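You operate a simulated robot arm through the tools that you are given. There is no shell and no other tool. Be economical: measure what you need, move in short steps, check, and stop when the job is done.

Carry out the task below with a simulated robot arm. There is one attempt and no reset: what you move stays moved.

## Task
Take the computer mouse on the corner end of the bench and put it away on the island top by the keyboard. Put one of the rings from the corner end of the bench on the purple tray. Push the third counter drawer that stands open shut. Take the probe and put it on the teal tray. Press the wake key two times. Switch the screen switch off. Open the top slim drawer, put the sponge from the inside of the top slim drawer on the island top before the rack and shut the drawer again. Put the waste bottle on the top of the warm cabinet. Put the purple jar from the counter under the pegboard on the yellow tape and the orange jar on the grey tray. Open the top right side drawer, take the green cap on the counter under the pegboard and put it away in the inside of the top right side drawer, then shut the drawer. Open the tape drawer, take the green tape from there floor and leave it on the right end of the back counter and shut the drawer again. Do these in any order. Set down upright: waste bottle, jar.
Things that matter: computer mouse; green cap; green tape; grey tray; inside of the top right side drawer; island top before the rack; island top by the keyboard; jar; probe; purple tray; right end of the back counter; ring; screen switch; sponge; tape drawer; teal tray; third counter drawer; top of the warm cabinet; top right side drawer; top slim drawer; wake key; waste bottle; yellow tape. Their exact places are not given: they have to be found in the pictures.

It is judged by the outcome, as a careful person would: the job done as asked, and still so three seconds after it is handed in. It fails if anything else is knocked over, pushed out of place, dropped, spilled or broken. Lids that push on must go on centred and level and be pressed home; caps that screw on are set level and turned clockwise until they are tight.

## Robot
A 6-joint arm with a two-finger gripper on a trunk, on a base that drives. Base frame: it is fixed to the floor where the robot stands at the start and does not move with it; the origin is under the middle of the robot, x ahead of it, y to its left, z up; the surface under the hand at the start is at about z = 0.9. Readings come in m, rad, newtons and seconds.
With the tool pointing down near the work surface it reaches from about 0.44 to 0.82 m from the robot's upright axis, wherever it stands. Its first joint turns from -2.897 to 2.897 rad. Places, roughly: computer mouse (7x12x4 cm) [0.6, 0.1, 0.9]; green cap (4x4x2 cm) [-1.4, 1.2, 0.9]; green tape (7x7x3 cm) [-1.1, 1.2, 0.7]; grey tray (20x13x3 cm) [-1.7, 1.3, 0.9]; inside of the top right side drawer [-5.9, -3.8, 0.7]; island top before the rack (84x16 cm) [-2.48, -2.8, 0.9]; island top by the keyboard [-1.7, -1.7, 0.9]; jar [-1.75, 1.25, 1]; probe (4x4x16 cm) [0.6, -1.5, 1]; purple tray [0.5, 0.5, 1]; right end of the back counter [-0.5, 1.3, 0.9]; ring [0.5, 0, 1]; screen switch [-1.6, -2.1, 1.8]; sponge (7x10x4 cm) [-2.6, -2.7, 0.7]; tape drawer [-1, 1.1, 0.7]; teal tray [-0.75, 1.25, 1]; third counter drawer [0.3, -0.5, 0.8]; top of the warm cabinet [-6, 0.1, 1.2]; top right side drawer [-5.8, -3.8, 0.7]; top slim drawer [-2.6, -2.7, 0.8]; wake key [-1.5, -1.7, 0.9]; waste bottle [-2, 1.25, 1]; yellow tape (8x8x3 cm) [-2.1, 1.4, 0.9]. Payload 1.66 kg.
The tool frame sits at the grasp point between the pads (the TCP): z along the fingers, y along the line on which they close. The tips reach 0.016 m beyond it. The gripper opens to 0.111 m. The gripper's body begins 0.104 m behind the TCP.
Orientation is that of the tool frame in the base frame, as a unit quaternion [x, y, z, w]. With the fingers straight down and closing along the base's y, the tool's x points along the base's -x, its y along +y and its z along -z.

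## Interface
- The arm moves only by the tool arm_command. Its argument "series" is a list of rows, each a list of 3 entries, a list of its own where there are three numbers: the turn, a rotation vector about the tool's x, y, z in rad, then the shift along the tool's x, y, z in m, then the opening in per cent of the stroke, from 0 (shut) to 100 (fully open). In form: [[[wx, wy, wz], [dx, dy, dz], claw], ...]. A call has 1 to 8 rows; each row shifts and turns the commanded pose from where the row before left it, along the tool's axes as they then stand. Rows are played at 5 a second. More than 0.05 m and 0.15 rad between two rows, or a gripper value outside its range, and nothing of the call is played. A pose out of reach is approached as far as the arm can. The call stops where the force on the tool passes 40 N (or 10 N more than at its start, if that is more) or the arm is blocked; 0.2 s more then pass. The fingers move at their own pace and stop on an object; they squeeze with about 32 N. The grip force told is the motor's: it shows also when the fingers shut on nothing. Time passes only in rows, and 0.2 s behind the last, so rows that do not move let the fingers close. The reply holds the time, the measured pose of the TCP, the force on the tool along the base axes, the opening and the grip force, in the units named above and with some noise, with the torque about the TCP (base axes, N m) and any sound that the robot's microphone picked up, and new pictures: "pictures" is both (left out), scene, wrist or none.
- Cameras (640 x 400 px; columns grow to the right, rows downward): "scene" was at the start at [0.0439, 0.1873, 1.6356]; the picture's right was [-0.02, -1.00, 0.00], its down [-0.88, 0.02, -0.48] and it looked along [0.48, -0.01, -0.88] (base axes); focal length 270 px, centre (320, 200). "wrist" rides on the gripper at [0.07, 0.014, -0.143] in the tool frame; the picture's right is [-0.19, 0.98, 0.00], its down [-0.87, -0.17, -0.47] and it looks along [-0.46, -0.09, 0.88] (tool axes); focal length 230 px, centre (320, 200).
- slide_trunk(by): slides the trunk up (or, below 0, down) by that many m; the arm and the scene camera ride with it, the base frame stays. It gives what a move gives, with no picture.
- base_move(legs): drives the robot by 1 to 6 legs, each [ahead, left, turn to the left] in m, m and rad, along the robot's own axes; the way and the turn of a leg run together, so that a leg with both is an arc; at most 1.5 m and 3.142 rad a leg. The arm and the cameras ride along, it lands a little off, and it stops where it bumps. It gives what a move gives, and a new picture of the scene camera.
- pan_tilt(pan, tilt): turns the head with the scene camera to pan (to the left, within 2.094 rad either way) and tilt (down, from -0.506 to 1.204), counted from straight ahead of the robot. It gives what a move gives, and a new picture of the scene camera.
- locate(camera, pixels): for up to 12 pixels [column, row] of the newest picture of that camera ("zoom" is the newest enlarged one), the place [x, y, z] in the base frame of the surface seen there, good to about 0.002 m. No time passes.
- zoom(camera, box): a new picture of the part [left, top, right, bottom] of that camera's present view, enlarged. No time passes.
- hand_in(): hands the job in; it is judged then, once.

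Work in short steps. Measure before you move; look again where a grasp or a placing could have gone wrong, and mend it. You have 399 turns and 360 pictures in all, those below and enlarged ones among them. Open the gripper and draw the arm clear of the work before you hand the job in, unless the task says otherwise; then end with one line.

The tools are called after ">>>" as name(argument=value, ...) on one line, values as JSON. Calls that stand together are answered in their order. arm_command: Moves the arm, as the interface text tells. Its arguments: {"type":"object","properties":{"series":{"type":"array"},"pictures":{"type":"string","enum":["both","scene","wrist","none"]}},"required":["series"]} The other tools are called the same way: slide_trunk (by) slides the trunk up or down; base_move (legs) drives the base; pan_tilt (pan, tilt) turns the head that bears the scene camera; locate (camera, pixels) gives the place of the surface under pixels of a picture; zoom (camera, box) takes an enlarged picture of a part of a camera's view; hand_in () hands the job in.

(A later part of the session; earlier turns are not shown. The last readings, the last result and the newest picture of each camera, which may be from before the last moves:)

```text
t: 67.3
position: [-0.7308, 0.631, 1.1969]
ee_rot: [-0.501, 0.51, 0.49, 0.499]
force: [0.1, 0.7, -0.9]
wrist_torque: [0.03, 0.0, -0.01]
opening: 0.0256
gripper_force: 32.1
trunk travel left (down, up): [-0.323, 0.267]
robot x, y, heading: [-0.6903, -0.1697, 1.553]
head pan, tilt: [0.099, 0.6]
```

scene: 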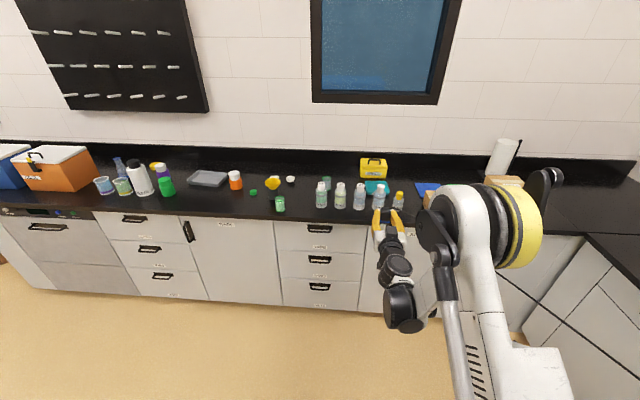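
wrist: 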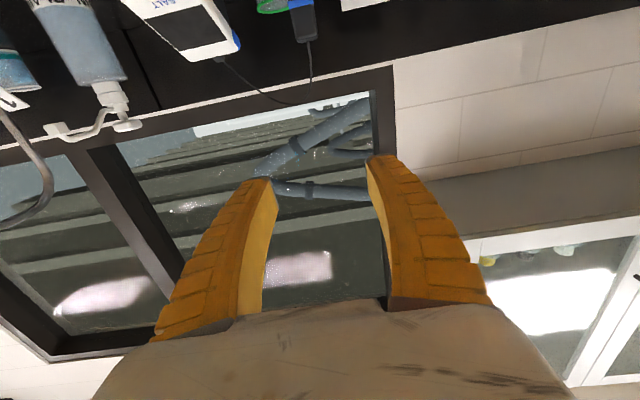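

The teal tray is at (377,186) behind a row of bottles. I zoom and measure.

>>> zoom(camera="scene", box=[260, 140, 460, 260])

>>> zoom(camera="scene", box=[80, 130, 280, 255])

```text
3.20 times, centred on (360, 200) of scene
```

zoom: 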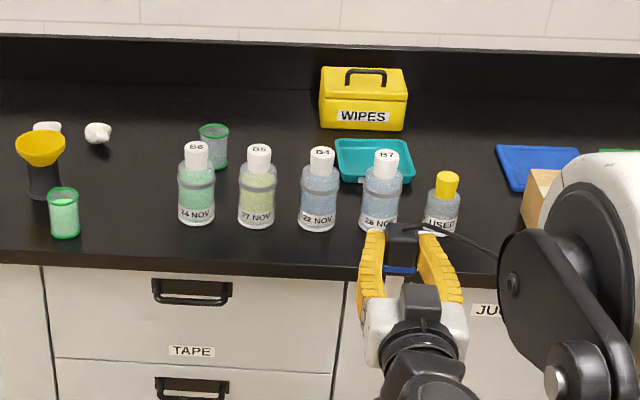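

```text
3.20 times, centred on (180, 192) of scene
```

zoom: 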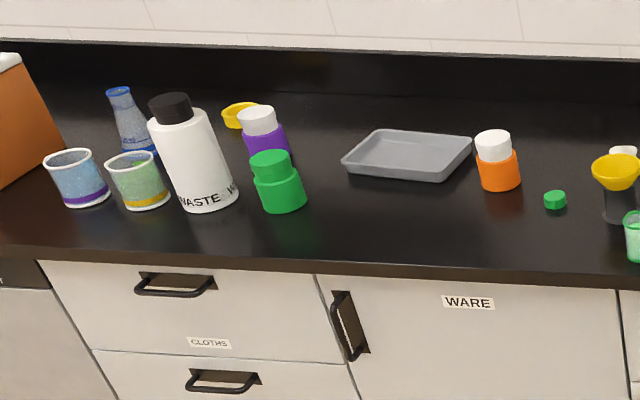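

>>> zoom(camera="scene", box=[340, 150, 436, 220])

```text
5.71 times, centred on (388, 185) of scene
```

zoom: 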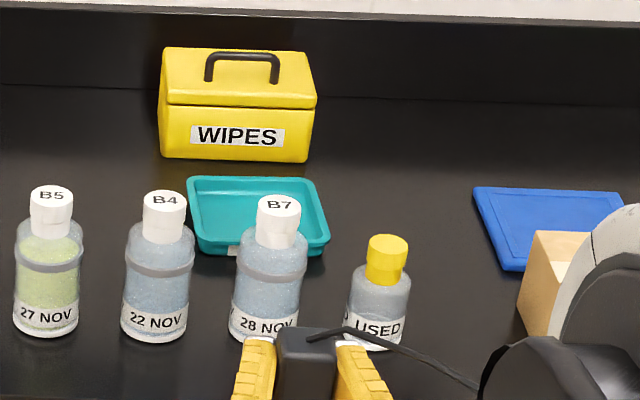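

>>> locate(camera="zoom", pixels=[[194, 182], [313, 182], [326, 240], [202, 243], [225, 215], [240, 190], [278, 200], [165, 195], [388, 240], [240, 155], [240, 110], [270, 260]])

```text
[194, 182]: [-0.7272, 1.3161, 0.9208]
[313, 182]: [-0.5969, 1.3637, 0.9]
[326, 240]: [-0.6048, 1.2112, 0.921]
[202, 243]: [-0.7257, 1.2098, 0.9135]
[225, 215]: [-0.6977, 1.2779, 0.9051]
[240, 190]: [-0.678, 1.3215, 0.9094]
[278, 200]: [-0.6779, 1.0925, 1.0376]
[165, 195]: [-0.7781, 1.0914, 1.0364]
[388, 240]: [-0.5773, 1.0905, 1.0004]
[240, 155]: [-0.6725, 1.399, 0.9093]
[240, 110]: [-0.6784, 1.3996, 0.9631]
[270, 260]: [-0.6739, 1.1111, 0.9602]
```

Tray centre is about (-0.667,1.265), rim 0.921, floor 0.905; bottles in front reach 1.037. I draw the hand back a bit and turn the tool to point down so the probe lies horizontal.

>>> arm_command(series=[[[0, 0, 0], [0, 0, -0.04], 0], [[0, 0, 0], [0, 0, -0.04], 0], [[0, 0, 0], [0, 0, -0.04], 0], [[0, 0.149, 0], [0, 0, 0], 0], [[0, 0.149, 0], [0, 0, 0], 0], [[0, 0.149, 0], [0, 0, 0], 0], [[0, 0.149, 0], [0, 0, 0], 0], [[0, 0.149, 0], [0, 0, 0], 0]], pictures="none")

>>> arm_command(series=[[[0, 0.149, 0], [0, 0, 0], 0], [[0, 0.149, 0], [0, 0, 0], 0], [[0, 0.149, 0], [0, 0, 0], 0], [[0, 0.149, 0], [0, 0, 0], 0], [[0, 0.149, 0], [0, 0, 0], 0], [[0, 0.0595, 0], [0, 0, 0], 0], [[0, 0, 0], [0, 0, 0], 0]], pictures="both")

>>> locate(camera="scene", pixels=[[150, 215], [220, 219], [300, 219], [340, 224]])

```text
t: 69.1
position: [-0.7399, 0.5598, 1.2421]
ee_rot: [-0.645, 0.657, 0.272, 0.279]
force: [-0.5, 0.1, -1.3]
wrist_torque: [0.01, 0.01, 0.02]
opening: 0.0252
gripper_force: 32.2
out of reach, approached as far as the arm can: row 1, 2, 3
trunk travel left (down, up): [-0.323, 0.267]
robot x, y, heading: [-0.6942, -0.169, 1.557]
head pan, tilt: [0.099, 0.6]
```

```text
t: 70.7
position: [-0.7395, 0.5612, 1.2421]
ee_rot: [-0.7, 0.714, -0.001, 0.0]
force: [0.6, -0.7, -1.9]
wrist_torque: [0.06, 0.01, 0.01]
opening: 0.0252
gripper_force: 32.1
trunk travel left (down, up): [-0.323, 0.267]
robot x, y, heading: [-0.6923, -0.1656, 1.552]
head pan, tilt: [0.099, 0.6]
```

scene: 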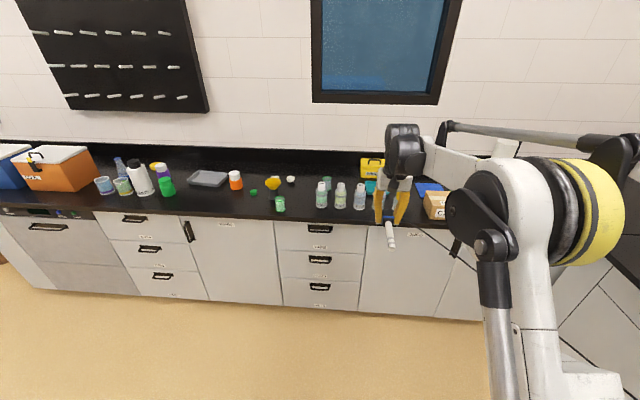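
wrist: 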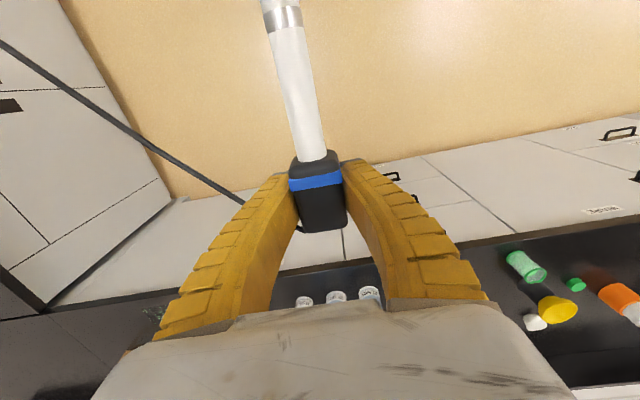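

```text
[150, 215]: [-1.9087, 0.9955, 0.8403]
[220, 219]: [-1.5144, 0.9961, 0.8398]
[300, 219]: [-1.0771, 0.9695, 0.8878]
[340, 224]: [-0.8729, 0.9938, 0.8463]
```

Probe is horizontal. I yaw the tool 0.7 rad so the probe lies along the tray's diagonal, and drive so the TCP is over (-0.648,1.288).

>>> arm_command(series=[[[0, 0, 0.14], [0, 0, 0], 0], [[0, 0, 0.14], [0, 0, 0], 0], [[0, 0, 0.14], [0, 0, 0], 0], [[0, 0, 0.14], [0, 0, 0], 0], [[0, 0, 0.14], [0, 0, 0], 0]], pictures="none")

>>> base_move(legs=[[0.727, -0.078, 0]])

>>> zoom(camera="wrist", box=[0, 0, 640, 400])

```text
t: 71.9
position: [-0.7384, 0.5595, 1.2424]
ee_rot: [-0.413, 0.911, -0.001, 0.0]
force: [-0.1, -0.3, -1.0]
wrist_torque: [0.04, 0.02, -0.02]
opening: 0.0254
gripper_force: 32.0
trunk travel left (down, up): [-0.323, 0.267]
robot x, y, heading: [-0.6905, -0.1647, 1.552]
head pan, tilt: [0.099, 0.6]
```

```text
t: 75.9
position: [-0.646, 1.2807, 1.2425]
ee_rot: [-0.412, 0.911, 0.0, 0.001]
force: [0.2, 0.8, -1.0]
wrist_torque: [0.01, -0.06, 0.01]
opening: 0.0251
gripper_force: 32.4
trunk travel left (down, up): [-0.323, 0.267]
robot x, y, heading: [-0.5986, 0.5557, 1.553]
head pan, tilt: [0.099, 0.6]
```

scene: 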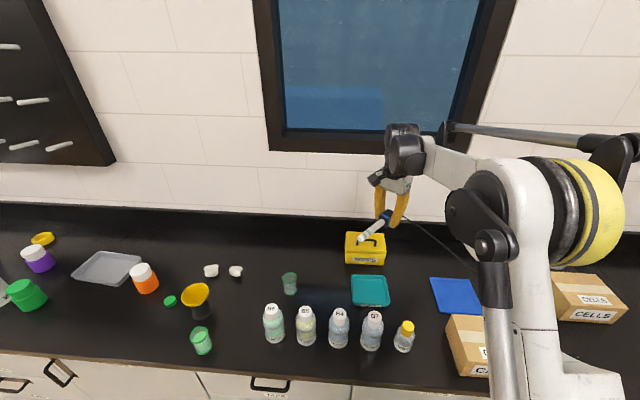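

```text
1.00 times, centred on (320, 200) of wrist (not enlarged: the box is as wide or as high as the picture)
```

zoom: 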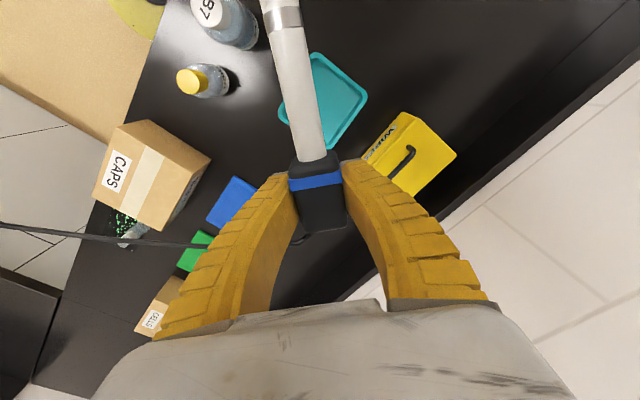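

I re-measure the tray from here.

>>> zoom(camera="scene", box=[320, 220, 440, 360])

>>> locate(camera="scene", pixels=[[353, 278], [385, 277], [388, 303], [355, 304], [370, 290], [366, 262], [373, 315], [338, 313], [408, 325]])

```text
2.86 times, centred on (380, 290) of scene
```

zoom: 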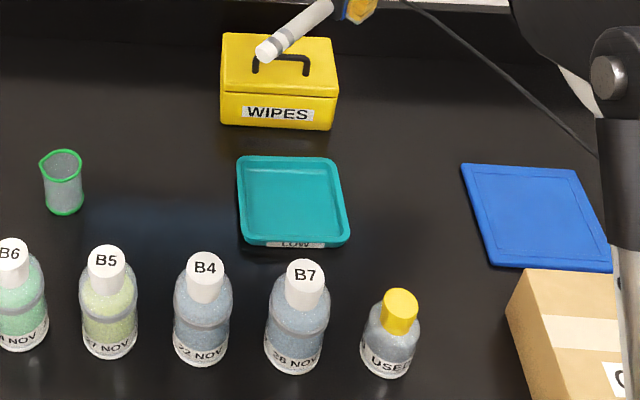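

```text
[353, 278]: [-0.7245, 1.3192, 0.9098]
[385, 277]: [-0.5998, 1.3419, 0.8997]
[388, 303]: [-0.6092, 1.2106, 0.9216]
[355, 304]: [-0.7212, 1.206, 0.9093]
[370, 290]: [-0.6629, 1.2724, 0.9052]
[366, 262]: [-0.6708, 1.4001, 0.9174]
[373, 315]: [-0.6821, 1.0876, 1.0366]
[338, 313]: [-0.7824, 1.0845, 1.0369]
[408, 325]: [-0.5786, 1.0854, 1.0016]
```

TCP is well placed relative to the tray centre. I descend 0.26 m to just above it and look.

>>> arm_command(series=[[[0, 0, 0], [0, 0, 0.045], 0], [[0, 0, 0], [0, 0, 0.045], 0], [[0, 0, 0], [0, 0, 0.045], 0], [[0, 0, 0], [0, 0, 0.045], 0], [[0, 0, 0], [0, 0, 0.045], 0], [[0, 0, 0], [0, 0, 0.045], 0]], pictures="both")

>>> zoom(camera="scene", box=[320, 220, 440, 360])

```text
t: 77.3
position: [-0.6472, 1.2802, 0.9719]
ee_rot: [-0.412, 0.911, -0.001, 0.001]
force: [0.5, -0.4, -1.8]
wrist_torque: [0.02, -0.02, 0.01]
opening: 0.0254
gripper_force: 31.8
trunk travel left (down, up): [-0.323, 0.267]
robot x, y, heading: [-0.6039, 0.5554, 1.555]
head pan, tilt: [0.099, 0.6]
```

scene: 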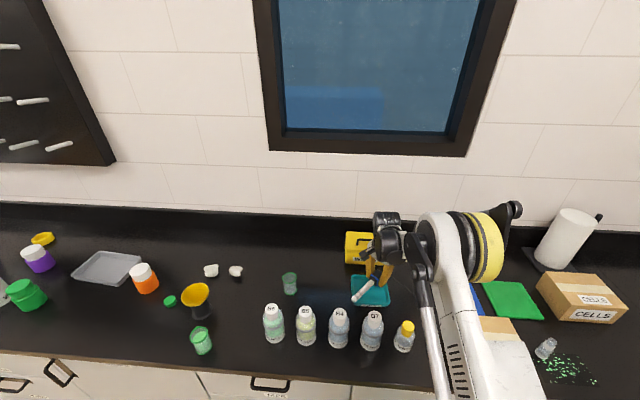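
wrist: 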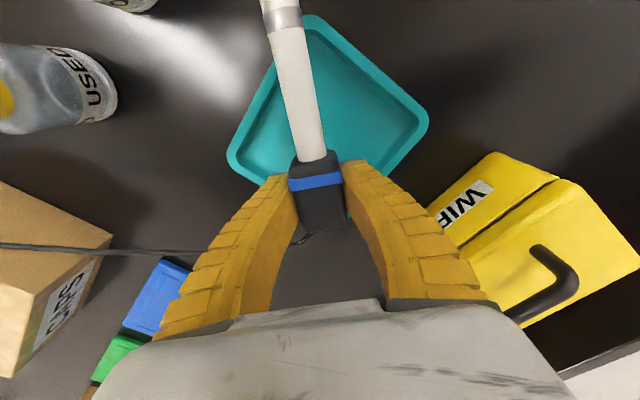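

```text
2.86 times, centred on (380, 290) of scene
```

zoom: 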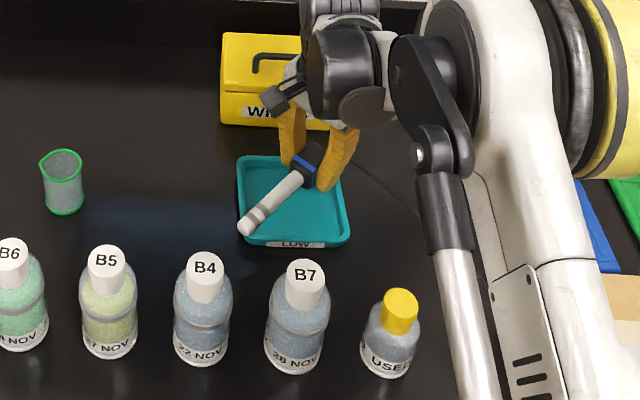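

Good. I lower to z≈0.927 slowly and open a little.

>>> arm_command(series=[[[0, 0, 0], [0, 0, 0.03], 0], [[0, 0, 0], [0, 0, 0.01], 0], [[0, 0, 0], [0, 0, 0.005], 0], [[0, 0, 0], [0, 0, 0.003], 0], [[0, 0, 0], [0, 0, 0], 0]], pictures="wrist")

```text
t: 78.5
position: [-0.6477, 1.2797, 0.9253]
ee_rot: [-0.413, 0.911, 0.0, -0.001]
force: [-1.6, -2.1, 8.6]
wrist_torque: [-0.67, 0.62, -0.07]
opening: 0.0274
gripper_force: 31.7
trunk travel left (down, up): [-0.323, 0.267]
robot x, y, heading: [-0.6016, 0.5549, 1.551]
head pan, tilt: [0.099, 0.6]
```

wrist: 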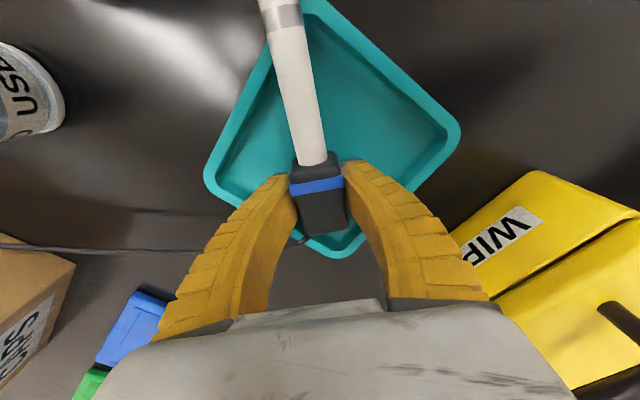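

Contact is felt (8.6 N). I open to about 60 % of clearance and lift away.

>>> arm_command(series=[[[0, 0, 0], [0, 0, 0], 45], [[0, 0, 0], [0, 0, 0], 45], [[0, 0, 0], [0, 0, -0.03], 45], [[0, 0, 0], [0, 0, -0.045], 45], [[0, 0, 0], [0, 0, -0.045], 45], [[0, 0, 0], [0, 0, -0.045], 45], [[0, 0, 0], [0, 0, -0.045], 45], [[0, 0, 0], [0, 0, -0.045], 45]], pictures="both")

>>> zoom(camera="scene", box=[320, 220, 440, 360])

```text
t: 80.3
position: [-0.6452, 1.2779, 1.1793]
ee_rot: [-0.412, 0.911, -0.001, -0.001]
force: [0.7, 0.3, 0.1]
wrist_torque: [-0.01, -0.01, 0.02]
opening: 0.0521
gripper_force: 1.4
trunk travel left (down, up): [-0.323, 0.267]
robot x, y, heading: [-0.6011, 0.5536, 1.551]
head pan, tilt: [0.099, 0.6]
```

scene: 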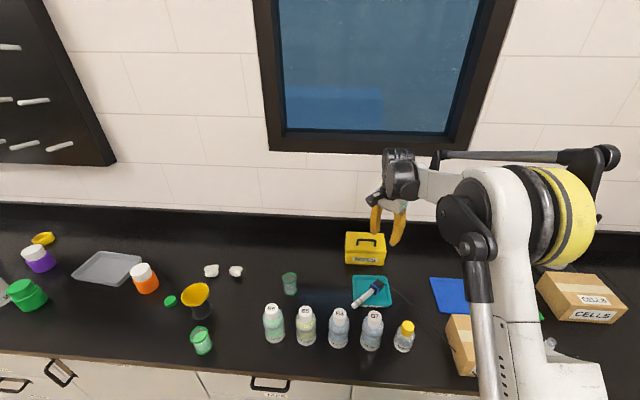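
wrist: 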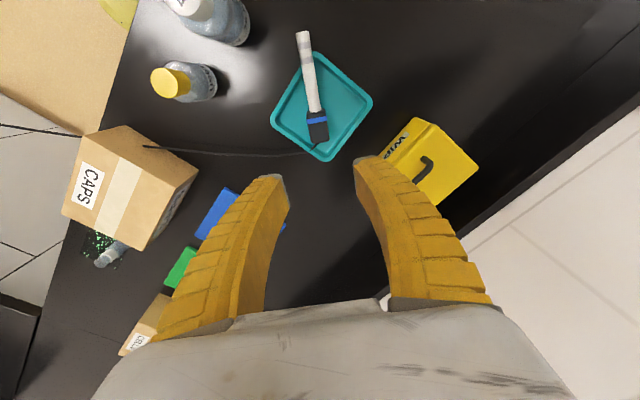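

```text
2.86 times, centred on (380, 290) of scene
```

zoom: 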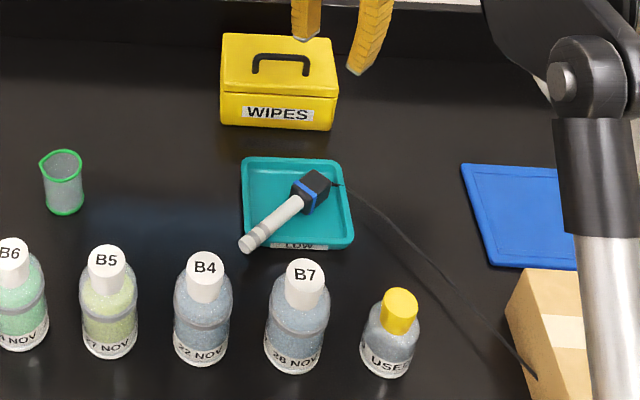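

Probe lies on the teal tray. Next the tape drawer: I back off, shift left in front of it, and turn the tool towards a 45° handle grip (yaw to close along ahead).

>>> base_move(legs=[[-0.4, 0, 0], [0, 0.42, 0.02]])

>>> arm_command(series=[[[0, 0, 0.145], [0, 0, 0], 100], [[0, 0, 0.145], [0, 0, 0], 100], [[0, 0, 0.145], [0, 0, 0], 100], [[0, 0, 0.145], [0, 0, 0], 100], [[0, 0, 0.145], [0, 0, 0], 100], [[0, 0, 0.145], [0, 0, 0], 100]], pictures="none")

>>> pan_tilt(pan=0, tilt=0.8)

```text
t: 85.0
position: [-1.0872, 0.8831, 1.1797]
ee_rot: [-0.42, 0.908, -0.001, 0.0]
force: [-0.4, -0.4, -0.4]
wrist_torque: [-0.02, -0.04, -0.02]
opening: 0.0522
gripper_force: 1.3
trunk travel left (down, up): [-0.323, 0.267]
robot x, y, heading: [-1.0294, 0.1562, 1.571]
head pan, tilt: [0.099, 0.6]
```

scene: 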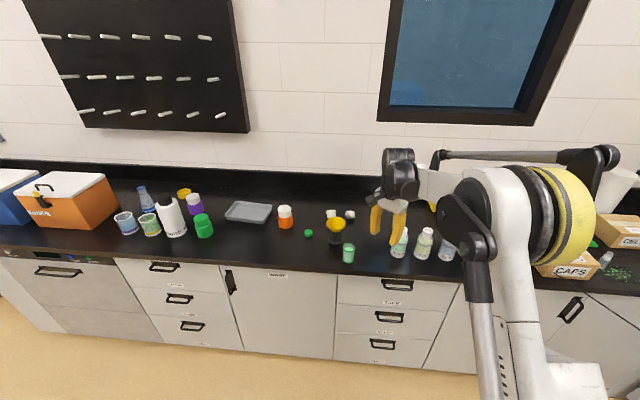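

```text
t: 86.4
position: [-1.086, 0.8828, 1.1793]
ee_rot: [0.004, 1.0, 0.0, 0.001]
force: [0.2, 0.4, -0.5]
wrist_torque: [-0.02, -0.04, 0.0]
opening: 0.1107
gripper_force: 0.0
trunk travel left (down, up): [-0.323, 0.267]
robot x, y, heading: [-1.0307, 0.1623, 1.568]
head pan, tilt: [0.099, 0.6]
```

```text
t: 87.1
position: [-1.087, 0.8823, 1.1799]
ee_rot: [0.002, 1.0, 0.0, 0.001]
force: [0.4, -0.4, -0.1]
wrist_torque: [0.0, 0.03, 0.0]
opening: 0.1108
gripper_force: 0.1
trunk travel left (down, up): [-0.323, 0.267]
robot x, y, heading: [-1.0341, 0.1558, 1.563]
head pan, tilt: [0.0, 0.799]
```

scene: 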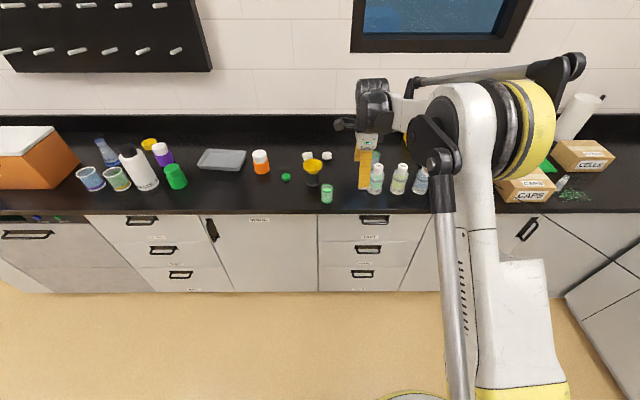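

I zoom on the three drawers to read labels and measure handles.

>>> zoom(camera="scene", box=[300, 200, 440, 300])

```text
4.00 times, centred on (370, 250) of scene
```

zoom: 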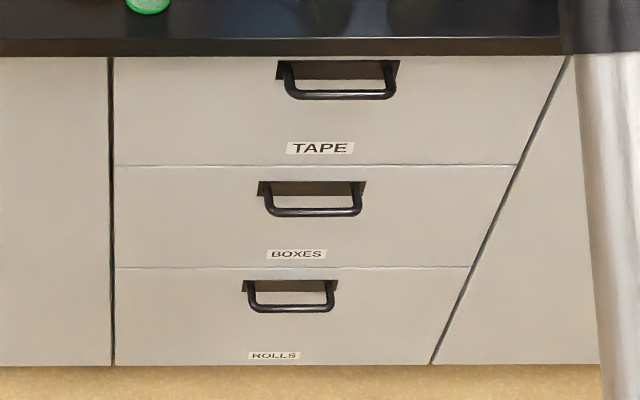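

>>> locate(camera="zoom", pixels=[[342, 96], [295, 95], [388, 93], [340, 72], [285, 72], [340, 110], [118, 110], [520, 110], [340, 45], [340, 56], [340, 164]])

```text
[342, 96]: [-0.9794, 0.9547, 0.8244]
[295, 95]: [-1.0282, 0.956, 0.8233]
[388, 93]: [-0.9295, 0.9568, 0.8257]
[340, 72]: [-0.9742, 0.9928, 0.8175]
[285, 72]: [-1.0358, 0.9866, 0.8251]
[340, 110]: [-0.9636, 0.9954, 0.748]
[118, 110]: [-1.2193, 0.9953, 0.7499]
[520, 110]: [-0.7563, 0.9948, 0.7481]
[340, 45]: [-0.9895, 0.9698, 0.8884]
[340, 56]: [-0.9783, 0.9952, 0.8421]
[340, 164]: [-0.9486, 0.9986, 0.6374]
```

Tape drawer's bar is at (x -0.979, y 0.957, z 0.822). I shift the base and pitch the tool 60° forward with opening 42 %.

>>> base_move(legs=[[-0.1, -0.107, 0]])

>>> arm_command(series=[[[-0.149, 0, 0], [0, 0, 0], 42], [[-0.149, 0, 0], [0, 0, 0], 42], [[-0.149, 0, 0], [0, 0, 0], 42], [[-0.149, 0, 0], [0, 0, 0], 42], [[-0.149, 0, 0], [0, 0, 0], 42], [[-0.149, 0, 0], [0, 0, 0], 42], [[-0.15, 0, 0], [0, 0, 0], 42], [[0, 0, 0], [0, 0, 0], 42]], pictures="none")

>>> slide_trunk(by=-0.29)

>>> zoom(camera="scene", box=[260, 180, 480, 320])

```text
t: 88.5
position: [-0.9816, 0.7824, 1.1792]
ee_rot: [0.003, 1.0, 0.0, 0.0]
force: [0.2, 0.4, -0.3]
wrist_torque: [0.04, 0.03, -0.01]
opening: 0.1108
gripper_force: 0.0
trunk travel left (down, up): [-0.323, 0.267]
robot x, y, heading: [-0.9233, 0.0573, 1.57]
head pan, tilt: [0.0, 0.799]
```

scene: 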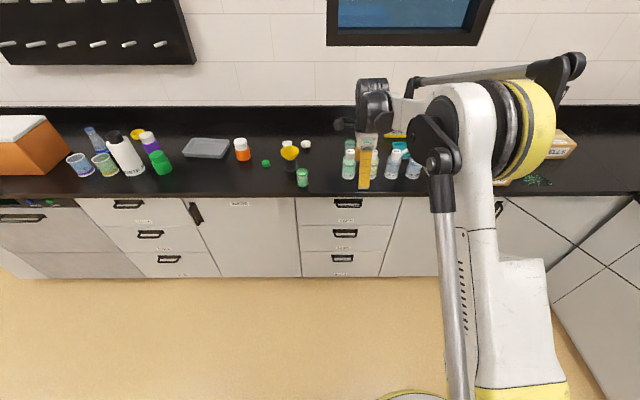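

```text
t: 90.3
position: [-0.9803, 0.7818, 1.1795]
ee_rot: [0.002, 0.866, 0.499, 0.003]
force: [-1.1, 0.3, 0.0]
wrist_torque: [0.0, 0.0, -0.04]
opening: 0.049
gripper_force: 1.8
trunk travel left (down, up): [-0.323, 0.267]
robot x, y, heading: [-0.928, 0.0571, 1.556]
head pan, tilt: [0.0, 0.799]
```

```text
t: 93.2
position: [-0.982, 0.7825, 0.8898]
ee_rot: [0.002, 0.867, 0.499, 0.002]
force: [0.3, -0.1, -0.1]
wrist_torque: [-0.03, 0.02, 0.02]
opening: 0.0488
gripper_force: 2.0
trunk travel left (down, up): [-0.033, 0.557]
robot x, y, heading: [-0.9296, 0.0605, 1.566]
head pan, tilt: [0.0, 0.799]
```

```text
2.86 times, centred on (370, 250) of scene
```

zoom: 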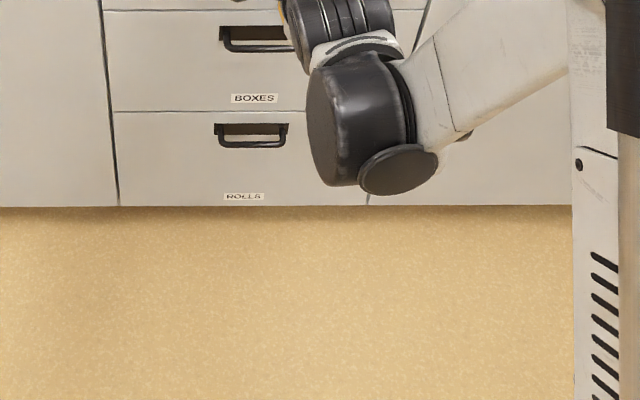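

Pitched 60°. I move to about 9 cm short of the bar along the tool axis.

>>> arm_command(series=[[[0, 0, 0], [0, 0.014, 0.045], 42], [[0, 0, 0], [0, 0.014, 0.045], 42], [[0, 0, 0], [0, 0, 0], 42]], pictures="both")

>>> pan_tilt(pan=0.0, tilt=0.6)

```text
t: 94.0
position: [-0.981, 0.8765, 0.87]
ee_rot: [0.002, 0.866, 0.499, 0.002]
force: [-0.3, 0.5, -1.1]
wrist_torque: [0.0, 0.06, 0.01]
opening: 0.0489
gripper_force: 1.8
trunk travel left (down, up): [-0.033, 0.557]
robot x, y, heading: [-0.9262, 0.0582, 1.563]
head pan, tilt: [0.0, 0.799]
```

scene: 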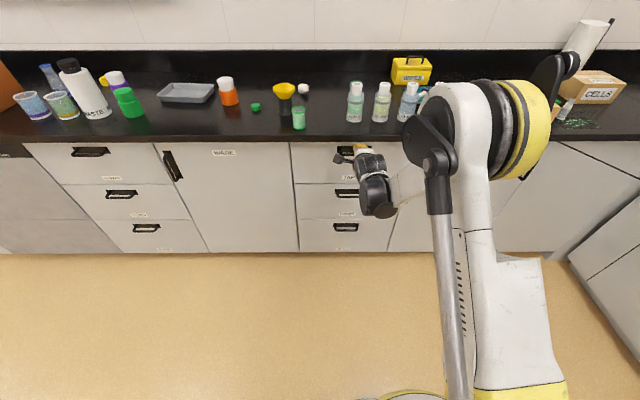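
wrist: 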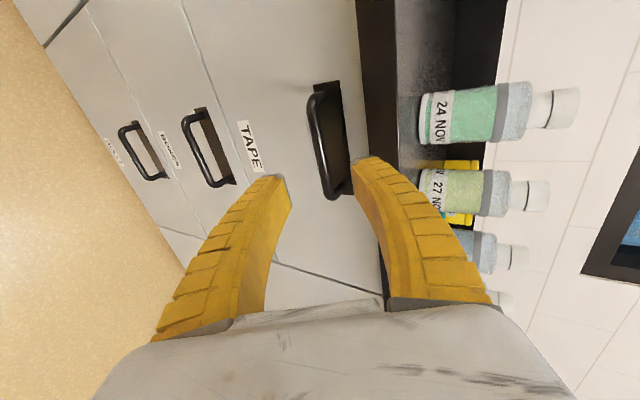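

```text
t: 94.7
position: [-0.9809, 0.8764, 0.8689]
ee_rot: [0.002, 0.867, 0.499, 0.002]
force: [-0.1, -0.3, -0.7]
wrist_torque: [-0.03, -0.01, 0.01]
opening: 0.0491
gripper_force: 1.3
trunk travel left (down, up): [-0.033, 0.557]
robot x, y, heading: [-0.9262, 0.0575, 1.559]
head pan, tilt: [0.0, 0.6]
```

scene: 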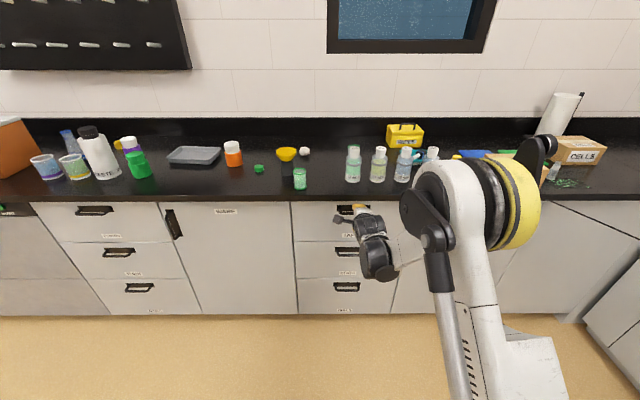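

I confirm the bar's place in the wrist view.

>>> locate(camera="wrist", pixels=[[317, 130], [323, 155], [312, 110], [334, 190], [372, 100]])

```text
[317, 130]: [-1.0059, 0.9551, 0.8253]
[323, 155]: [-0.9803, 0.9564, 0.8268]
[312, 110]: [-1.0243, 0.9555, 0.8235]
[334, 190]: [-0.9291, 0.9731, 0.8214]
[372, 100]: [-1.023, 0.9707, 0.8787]
```

Right on the axis. I advance 9.2 cm and close on the bar.

>>> arm_command(series=[[[0, 0, 0], [0, 0, 0.04], 42], [[0, 0, 0], [0, 0, 0.035], 42], [[0, 0, 0], [0, 0, 0.017], 42], [[0, 0, 0], [0, 0, 0], 42], [[0, 0, 0], [0, 0, 0], 0], [[0, 0, 0], [0, 0, 0], 0], [[0, 0, 0], [0, 0, 0], 0]], pictures="wrist")

```text
t: 96.3
position: [-0.9796, 0.9542, 0.8228]
ee_rot: [0.002, 0.867, 0.498, 0.002]
force: [0.9, 1.2, 12.2]
wrist_torque: [0.09, -0.11, 0.02]
opening: 0.007
gripper_force: 33.7
trunk travel left (down, up): [-0.033, 0.557]
robot x, y, heading: [-0.9263, 0.0595, 1.569]
head pan, tilt: [0.0, 0.6]
```

wrist: 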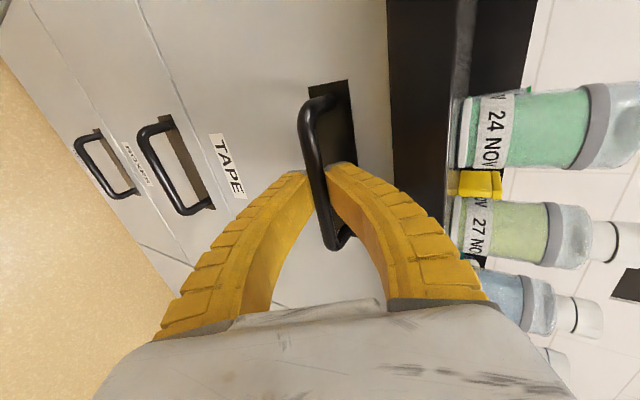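

Bar gripped. I pull by backing the base 0.28 m.

>>> base_move(legs=[[-0.28, 0, 0]])

```text
t: 98.3
position: [-0.9794, 0.6741, 0.8256]
ee_rot: [0.002, 0.867, 0.499, 0.001]
force: [27.1, -0.2, 12.0]
wrist_torque: [0.06, -0.31, -0.29]
opening: 0.0082
gripper_force: 34.0
trunk travel left (down, up): [-0.033, 0.557]
robot x, y, heading: [-0.9251, -0.221, 1.568]
head pan, tilt: [0.0, 0.6]
```

scene: 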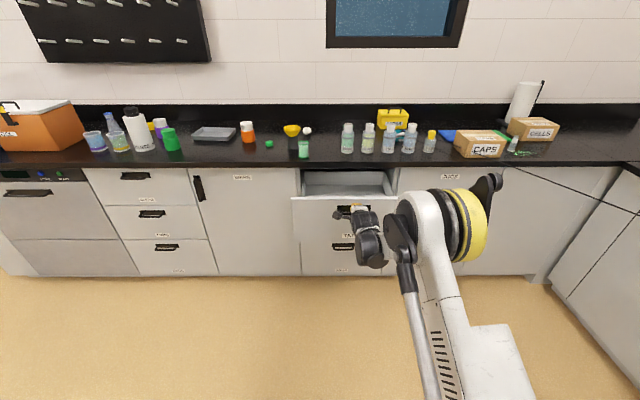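

Drawer is open 0.28 m. I release, back out along the tool axis, and raise.

>>> arm_command(series=[[[0, 0, 0], [0, 0, 0], 42], [[0, 0, 0], [0, 0, 0], 42], [[0, 0, 0], [0, 0, -0.04], 42], [[0, 0, 0], [0, 0, -0.04], 42], [[0, 0, 0], [0, 0, -0.04], 42]], pictures="none")

>>> slide_trunk(by=0.2)

>>> arm_command(series=[[[0.149, 0, 0], [0, 0, 0], 100], [[0.149, 0, 0], [0, 0, 0], 100], [[0.149, 0, 0], [0, 0, 0], 100], [[0.149, 0, 0], [0, 0, 0], 100], [[0.149, 0, 0], [0, 0, 0], 100], [[0.149, 0, 0], [0, 0, 0], 100], [[0.15, 0, 0], [0, 0, 0], 100], [[0, 0, 0], [0, 0, 0], 100]], pictures="both")

```text
t: 99.5
position: [-0.9824, 0.5712, 0.8829]
ee_rot: [0.002, 0.867, 0.498, 0.002]
force: [0.1, 0.7, -0.3]
wrist_torque: [0.02, 0.03, 0.03]
opening: 0.0488
gripper_force: 1.6
trunk travel left (down, up): [-0.033, 0.557]
robot x, y, heading: [-0.9283, -0.2179, 1.566]
head pan, tilt: [0.0, 0.6]
```

```text
t: 101.7
position: [-0.9818, 0.5732, 1.0831]
ee_rot: [0.003, 0.867, 0.499, 0.003]
force: [0.0, 0.2, 0.2]
wrist_torque: [0.01, 0.03, -0.01]
opening: 0.0488
gripper_force: 1.5
trunk travel left (down, up): [-0.233, 0.357]
robot x, y, heading: [-0.9272, -0.2173, 1.564]
head pan, tilt: [0.0, 0.6]
```

```text
t: 103.5
position: [-0.9821, 0.5719, 1.082]
ee_rot: [0.002, 1.0, -0.001, 0.001]
force: [0.2, 0.3, 1.2]
wrist_torque: [0.04, -0.01, -0.02]
opening: 0.1108
gripper_force: 0.0
trunk travel left (down, up): [-0.233, 0.357]
robot x, y, heading: [-0.9287, -0.2209, 1.566]
head pan, tilt: [0.0, 0.6]
```

scene: 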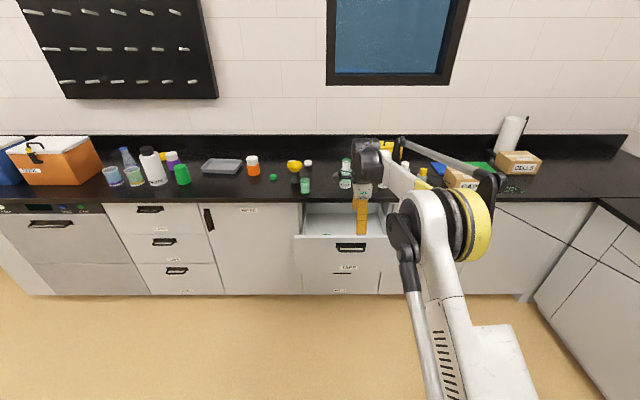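
wrist: 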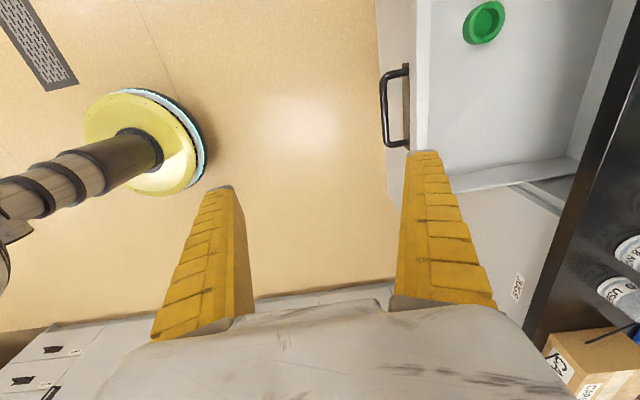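

The green tape is visible in the drawer at wrist (484,22). I measure it with the drawer's walls.

>>> zoom(camera="wrist", box=[400, 0, 640, 150])

>>> locate(camera="wrist", pixels=[[484, 6], [466, 22], [502, 22], [484, 40], [484, 22], [420, 80], [600, 30], [500, 100], [540, 165]])

```text
2.67 times, centred on (520, 75) of wrist
```

zoom: 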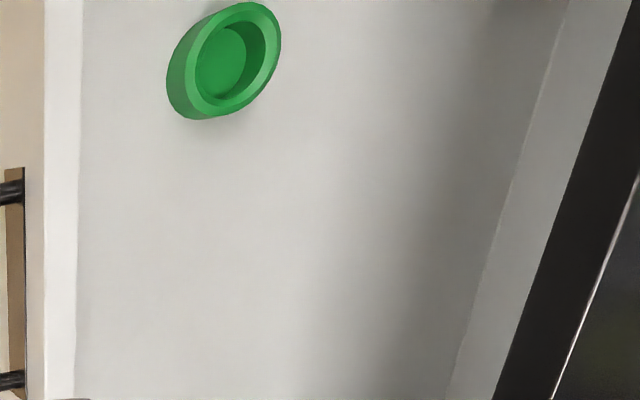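

```text
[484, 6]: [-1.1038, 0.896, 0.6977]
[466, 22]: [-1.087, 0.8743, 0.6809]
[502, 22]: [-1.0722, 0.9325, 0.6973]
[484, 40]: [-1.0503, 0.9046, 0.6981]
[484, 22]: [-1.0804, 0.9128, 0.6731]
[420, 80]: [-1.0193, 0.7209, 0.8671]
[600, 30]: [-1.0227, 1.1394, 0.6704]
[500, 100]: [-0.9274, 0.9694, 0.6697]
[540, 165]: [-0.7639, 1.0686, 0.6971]
```

Tape centre ≈(-1.078,0.902), top 0.698. I yaw the tool back so it closes along x, and drive so that it is over the tape.

>>> arm_command(series=[[[0, 0, -0.146], [0, 0, 0], 85], [[0, 0, -0.146], [0, 0, 0], 85], [[0, 0, -0.146], [0, 0, 0], 85], [[0, 0, -0.146], [0, 0, 0], 85], [[0, 0, -0.146], [0, 0, 0], 85], [[0, 0, -0.146], [0, 0, 0], 85], [[0, 0, -0.146], [0, 0, 0], 85], [[0, 0, -0.146], [0, 0, 0], 85]], pictures="none")

>>> arm_command(series=[[[0, 0, -0.146], [0, 0, 0], 85], [[0, 0, -0.146], [0, 0, 0], 85], [[0, 0, -0.111], [0, 0, 0], 85], [[0, 0, 0], [0.025, 0, 0], 85], [[0, 0, 0], [0.025, 0, 0], 85]], pictures="none")

>>> base_move(legs=[[0.38, 0.095, 0]])

>>> zoom(camera="wrist", box=[0, 0, 640, 400])

```text
t: 105.2
position: [-0.983, 0.5718, 1.0823]
ee_rot: [-0.551, 0.835, 0.0, 0.0]
force: [-0.2, 0.5, 0.6]
wrist_torque: [0.04, 0.0, -0.02]
opening: 0.0951
gripper_force: 0.8
trunk travel left (down, up): [-0.233, 0.357]
robot x, y, heading: [-0.9272, -0.2212, 1.567]
head pan, tilt: [0.0, 0.6]
```

```text
t: 106.5
position: [-0.9815, 0.5199, 1.0827]
ee_rot: [-0.706, 0.709, 0.0, 0.0]
force: [-0.1, -0.2, -0.3]
wrist_torque: [0.05, 0.01, -0.05]
opening: 0.0952
gripper_force: 0.5
trunk travel left (down, up): [-0.233, 0.357]
robot x, y, heading: [-0.9273, -0.2183, 1.565]
head pan, tilt: [0.0, 0.6]
```

```text
t: 108.9
position: [-1.0734, 0.9075, 1.0807]
ee_rot: [-0.705, 0.709, -0.002, 0.0]
force: [0.3, -0.4, -0.1]
wrist_torque: [-0.01, 0.0, 0.02]
opening: 0.0953
gripper_force: 0.3
trunk travel left (down, up): [-0.233, 0.357]
robot x, y, heading: [-1.0188, 0.1633, 1.566]
head pan, tilt: [0.0, 0.6]
```

scene: 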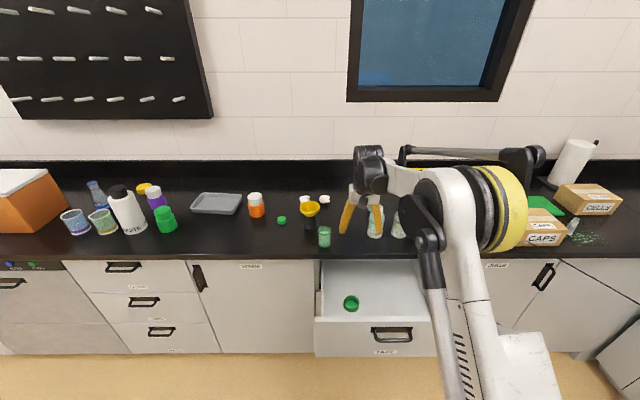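

```text
1.00 times, centred on (320, 200) of wrist (not enlarged: the box is as wide or as high as the picture)
```

zoom: 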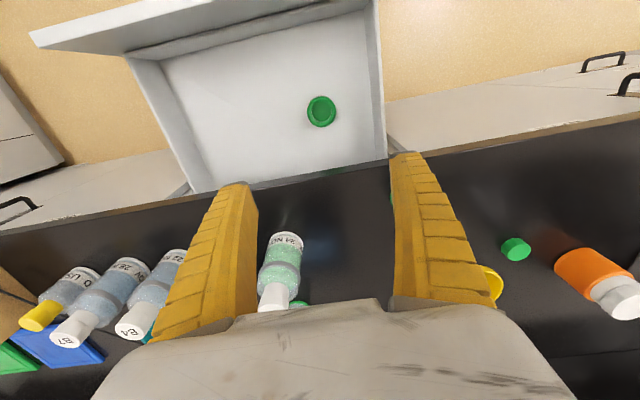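

>>> zoom(camera="scene", box=[300, 240, 440, 340])

>>> locate(camera="scene", pixels=[[351, 295], [343, 303], [359, 303], [351, 310], [351, 304], [314, 300], [420, 262], [325, 232], [325, 245]])

```text
4.00 times, centred on (370, 290) of scene
```

zoom: 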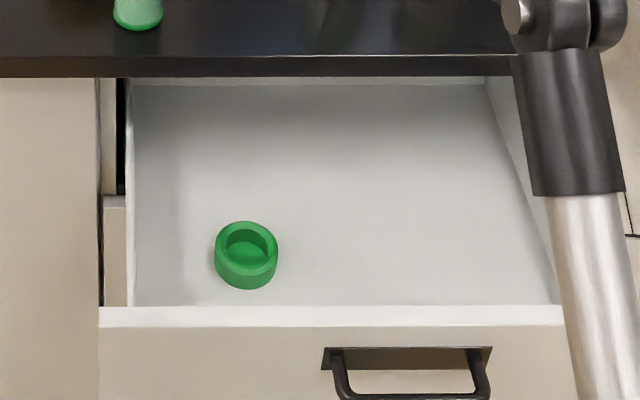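

```text
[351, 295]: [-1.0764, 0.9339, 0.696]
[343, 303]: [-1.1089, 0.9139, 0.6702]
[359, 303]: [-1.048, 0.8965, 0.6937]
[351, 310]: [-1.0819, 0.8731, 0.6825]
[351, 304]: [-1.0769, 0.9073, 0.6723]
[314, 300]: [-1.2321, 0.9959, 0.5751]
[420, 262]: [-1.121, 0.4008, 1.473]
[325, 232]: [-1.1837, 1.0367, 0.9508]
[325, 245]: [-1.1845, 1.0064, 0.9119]
```

I correct by 5 mm and lower partly with the arm.

>>> arm_command(series=[[[0, 0, 0], [0.0055, 0.0045, 0.04], 85], [[0, 0, 0], [0, 0, 0.045], 85], [[0, 0, 0], [0, 0, 0.045], 85], [[0, 0, 0], [0, 0, 0.045], 85]], pictures="both")

```text
t: 109.9
position: [-1.0788, 0.9022, 0.9071]
ee_rot: [-0.704, 0.71, 0.0, 0.001]
force: [-0.5, -0.8, -1.0]
wrist_torque: [0.01, 0.0, 0.02]
opening: 0.0951
gripper_force: 0.4
trunk travel left (down, up): [-0.233, 0.357]
robot x, y, heading: [-1.0159, 0.1702, 1.564]
head pan, tilt: [0.0, 0.6]
```

scene: 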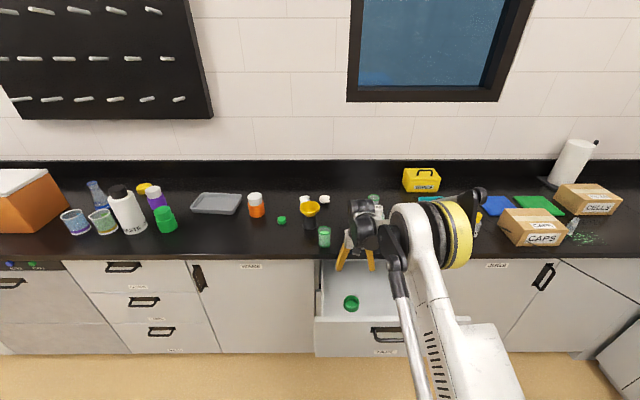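
wrist: 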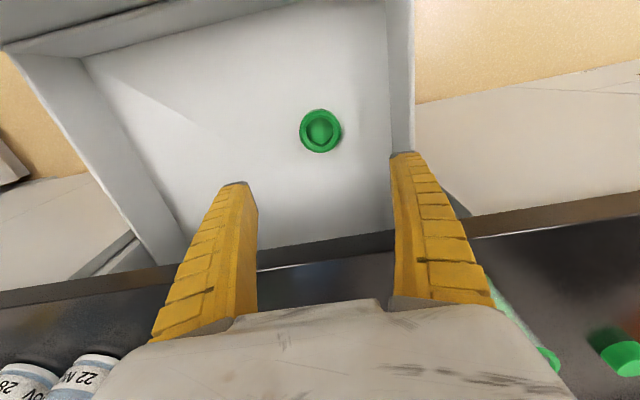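

Lower with trunk 0.12, then the remainder.

>>> slide_trunk(by=-0.12)

>>> pan_tilt(pan=0.0, tilt=0.7)

>>> zoom(camera="wrist", box=[0, 0, 640, 400])

```text
t: 111.4
position: [-1.0782, 0.9024, 0.7878]
ee_rot: [-0.705, 0.709, -0.001, 0.001]
force: [0.4, 0.2, 0.0]
wrist_torque: [0.0, -0.04, 0.0]
opening: 0.0952
gripper_force: 0.5
trunk travel left (down, up): [-0.113, 0.477]
robot x, y, heading: [-1.022, 0.1658, 1.565]
head pan, tilt: [0.0, 0.6]
```

```text
t: 112.1
position: [-1.0781, 0.9032, 0.7881]
ee_rot: [-0.705, 0.71, -0.001, 0.0]
force: [-0.4, 0.8, -0.1]
wrist_torque: [-0.01, 0.01, -0.02]
opening: 0.0953
gripper_force: 0.5
trunk travel left (down, up): [-0.113, 0.477]
robot x, y, heading: [-1.022, 0.1594, 1.567]
head pan, tilt: [0.0, 0.7]
```

scene: 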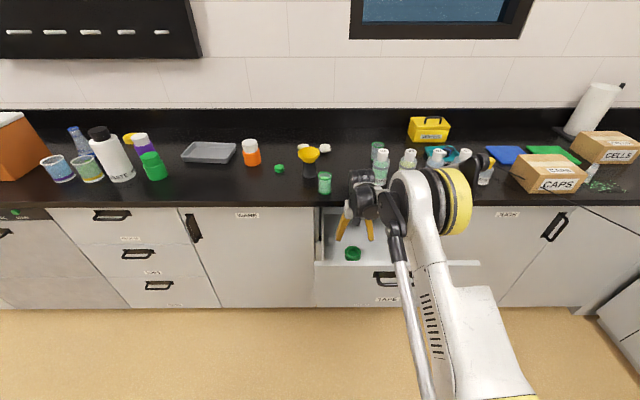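

```text
1.00 times, centred on (320, 200) of wrist (not enlarged: the box is as wide or as high as the picture)
```

zoom: 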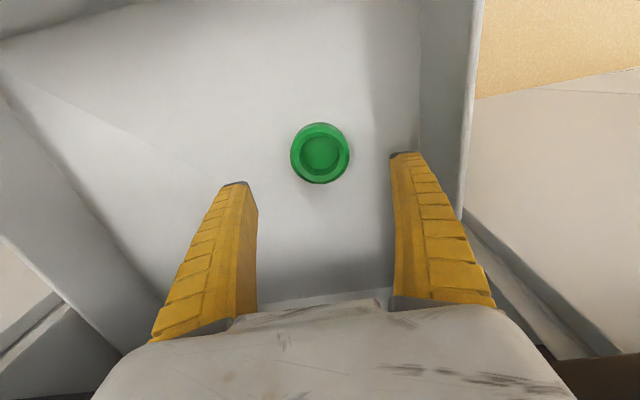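

Centred. Arm down 9.6 cm and close.

>>> arm_command(series=[[[0, 0, 0], [0, 0, 0.04], 85], [[0, 0, 0], [0, 0, 0.04], 85], [[0, 0, 0], [0, 0, 0.016], 85], [[0, 0, 0], [0, 0, 0], 85], [[0, 0, 0], [0, 0, 0], 0], [[0, 0, 0], [0, 0, 0], 0], [[0, 0, 0], [0, 0, 0], 0]], pictures="wrist")

```text
t: 113.7
position: [-1.0777, 0.9015, 0.6934]
ee_rot: [-0.705, 0.709, 0.0, 0.001]
force: [0.5, -0.5, 0.4]
wrist_torque: [-0.02, -0.02, -0.01]
opening: 0.0556
gripper_force: 31.8
trunk travel left (down, up): [-0.113, 0.477]
robot x, y, heading: [-1.0181, 0.1641, 1.568]
head pan, tilt: [0.0, 0.7]
```

wrist: 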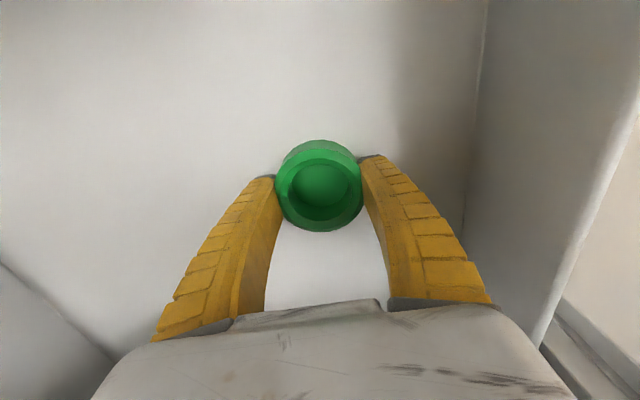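

Tape held. I lift it out and raise the trunk, then survey the right end of the counter.

>>> arm_command(series=[[[0, 0, 0], [0, 0, -0.045], 0], [[0, 0, 0], [0, 0, -0.045], 0], [[0, 0, 0], [0, 0, -0.045], 0], [[0, 0, 0], [0, 0, -0.045], 0]], pictures="none")

>>> slide_trunk(by=0.3)

>>> pan_tilt(pan=-0.4, tilt=0.6)

```text
t: 114.7
position: [-1.0786, 0.9009, 0.8741]
ee_rot: [-0.705, 0.71, 0.0, 0.001]
force: [0.1, -0.3, -0.9]
wrist_torque: [-0.01, -0.02, 0.02]
opening: 0.0556
gripper_force: 32.3
trunk travel left (down, up): [-0.113, 0.477]
robot x, y, heading: [-1.0199, 0.1662, 1.565]
head pan, tilt: [0.0, 0.7]
```

```text
t: 117.7
position: [-1.0793, 0.9019, 1.1717]
ee_rot: [-0.704, 0.71, 0.0, 0.001]
force: [0.5, -1.6, -0.8]
wrist_torque: [0.0, -0.03, -0.01]
opening: 0.0557
gripper_force: 32.0
trunk travel left (down, up): [-0.413, 0.177]
robot x, y, heading: [-1.0211, 0.1656, 1.562]
head pan, tilt: [0.0, 0.7]
```

```text
t: 118.6
position: [-1.0779, 0.9015, 1.174]
ee_rot: [-0.705, 0.71, -0.001, 0.001]
force: [-1.3, -0.8, 0.1]
wrist_torque: [0.01, 0.0, -0.02]
opening: 0.0559
gripper_force: 32.7
trunk travel left (down, up): [-0.413, 0.177]
robot x, y, heading: [-1.0191, 0.1625, 1.563]
head pan, tilt: [-0.4, 0.6]
```

scene: 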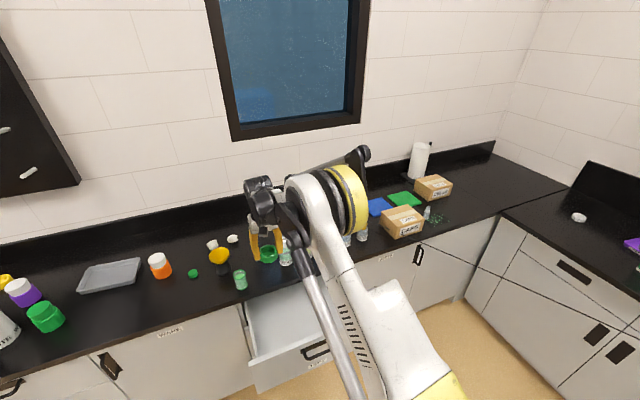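

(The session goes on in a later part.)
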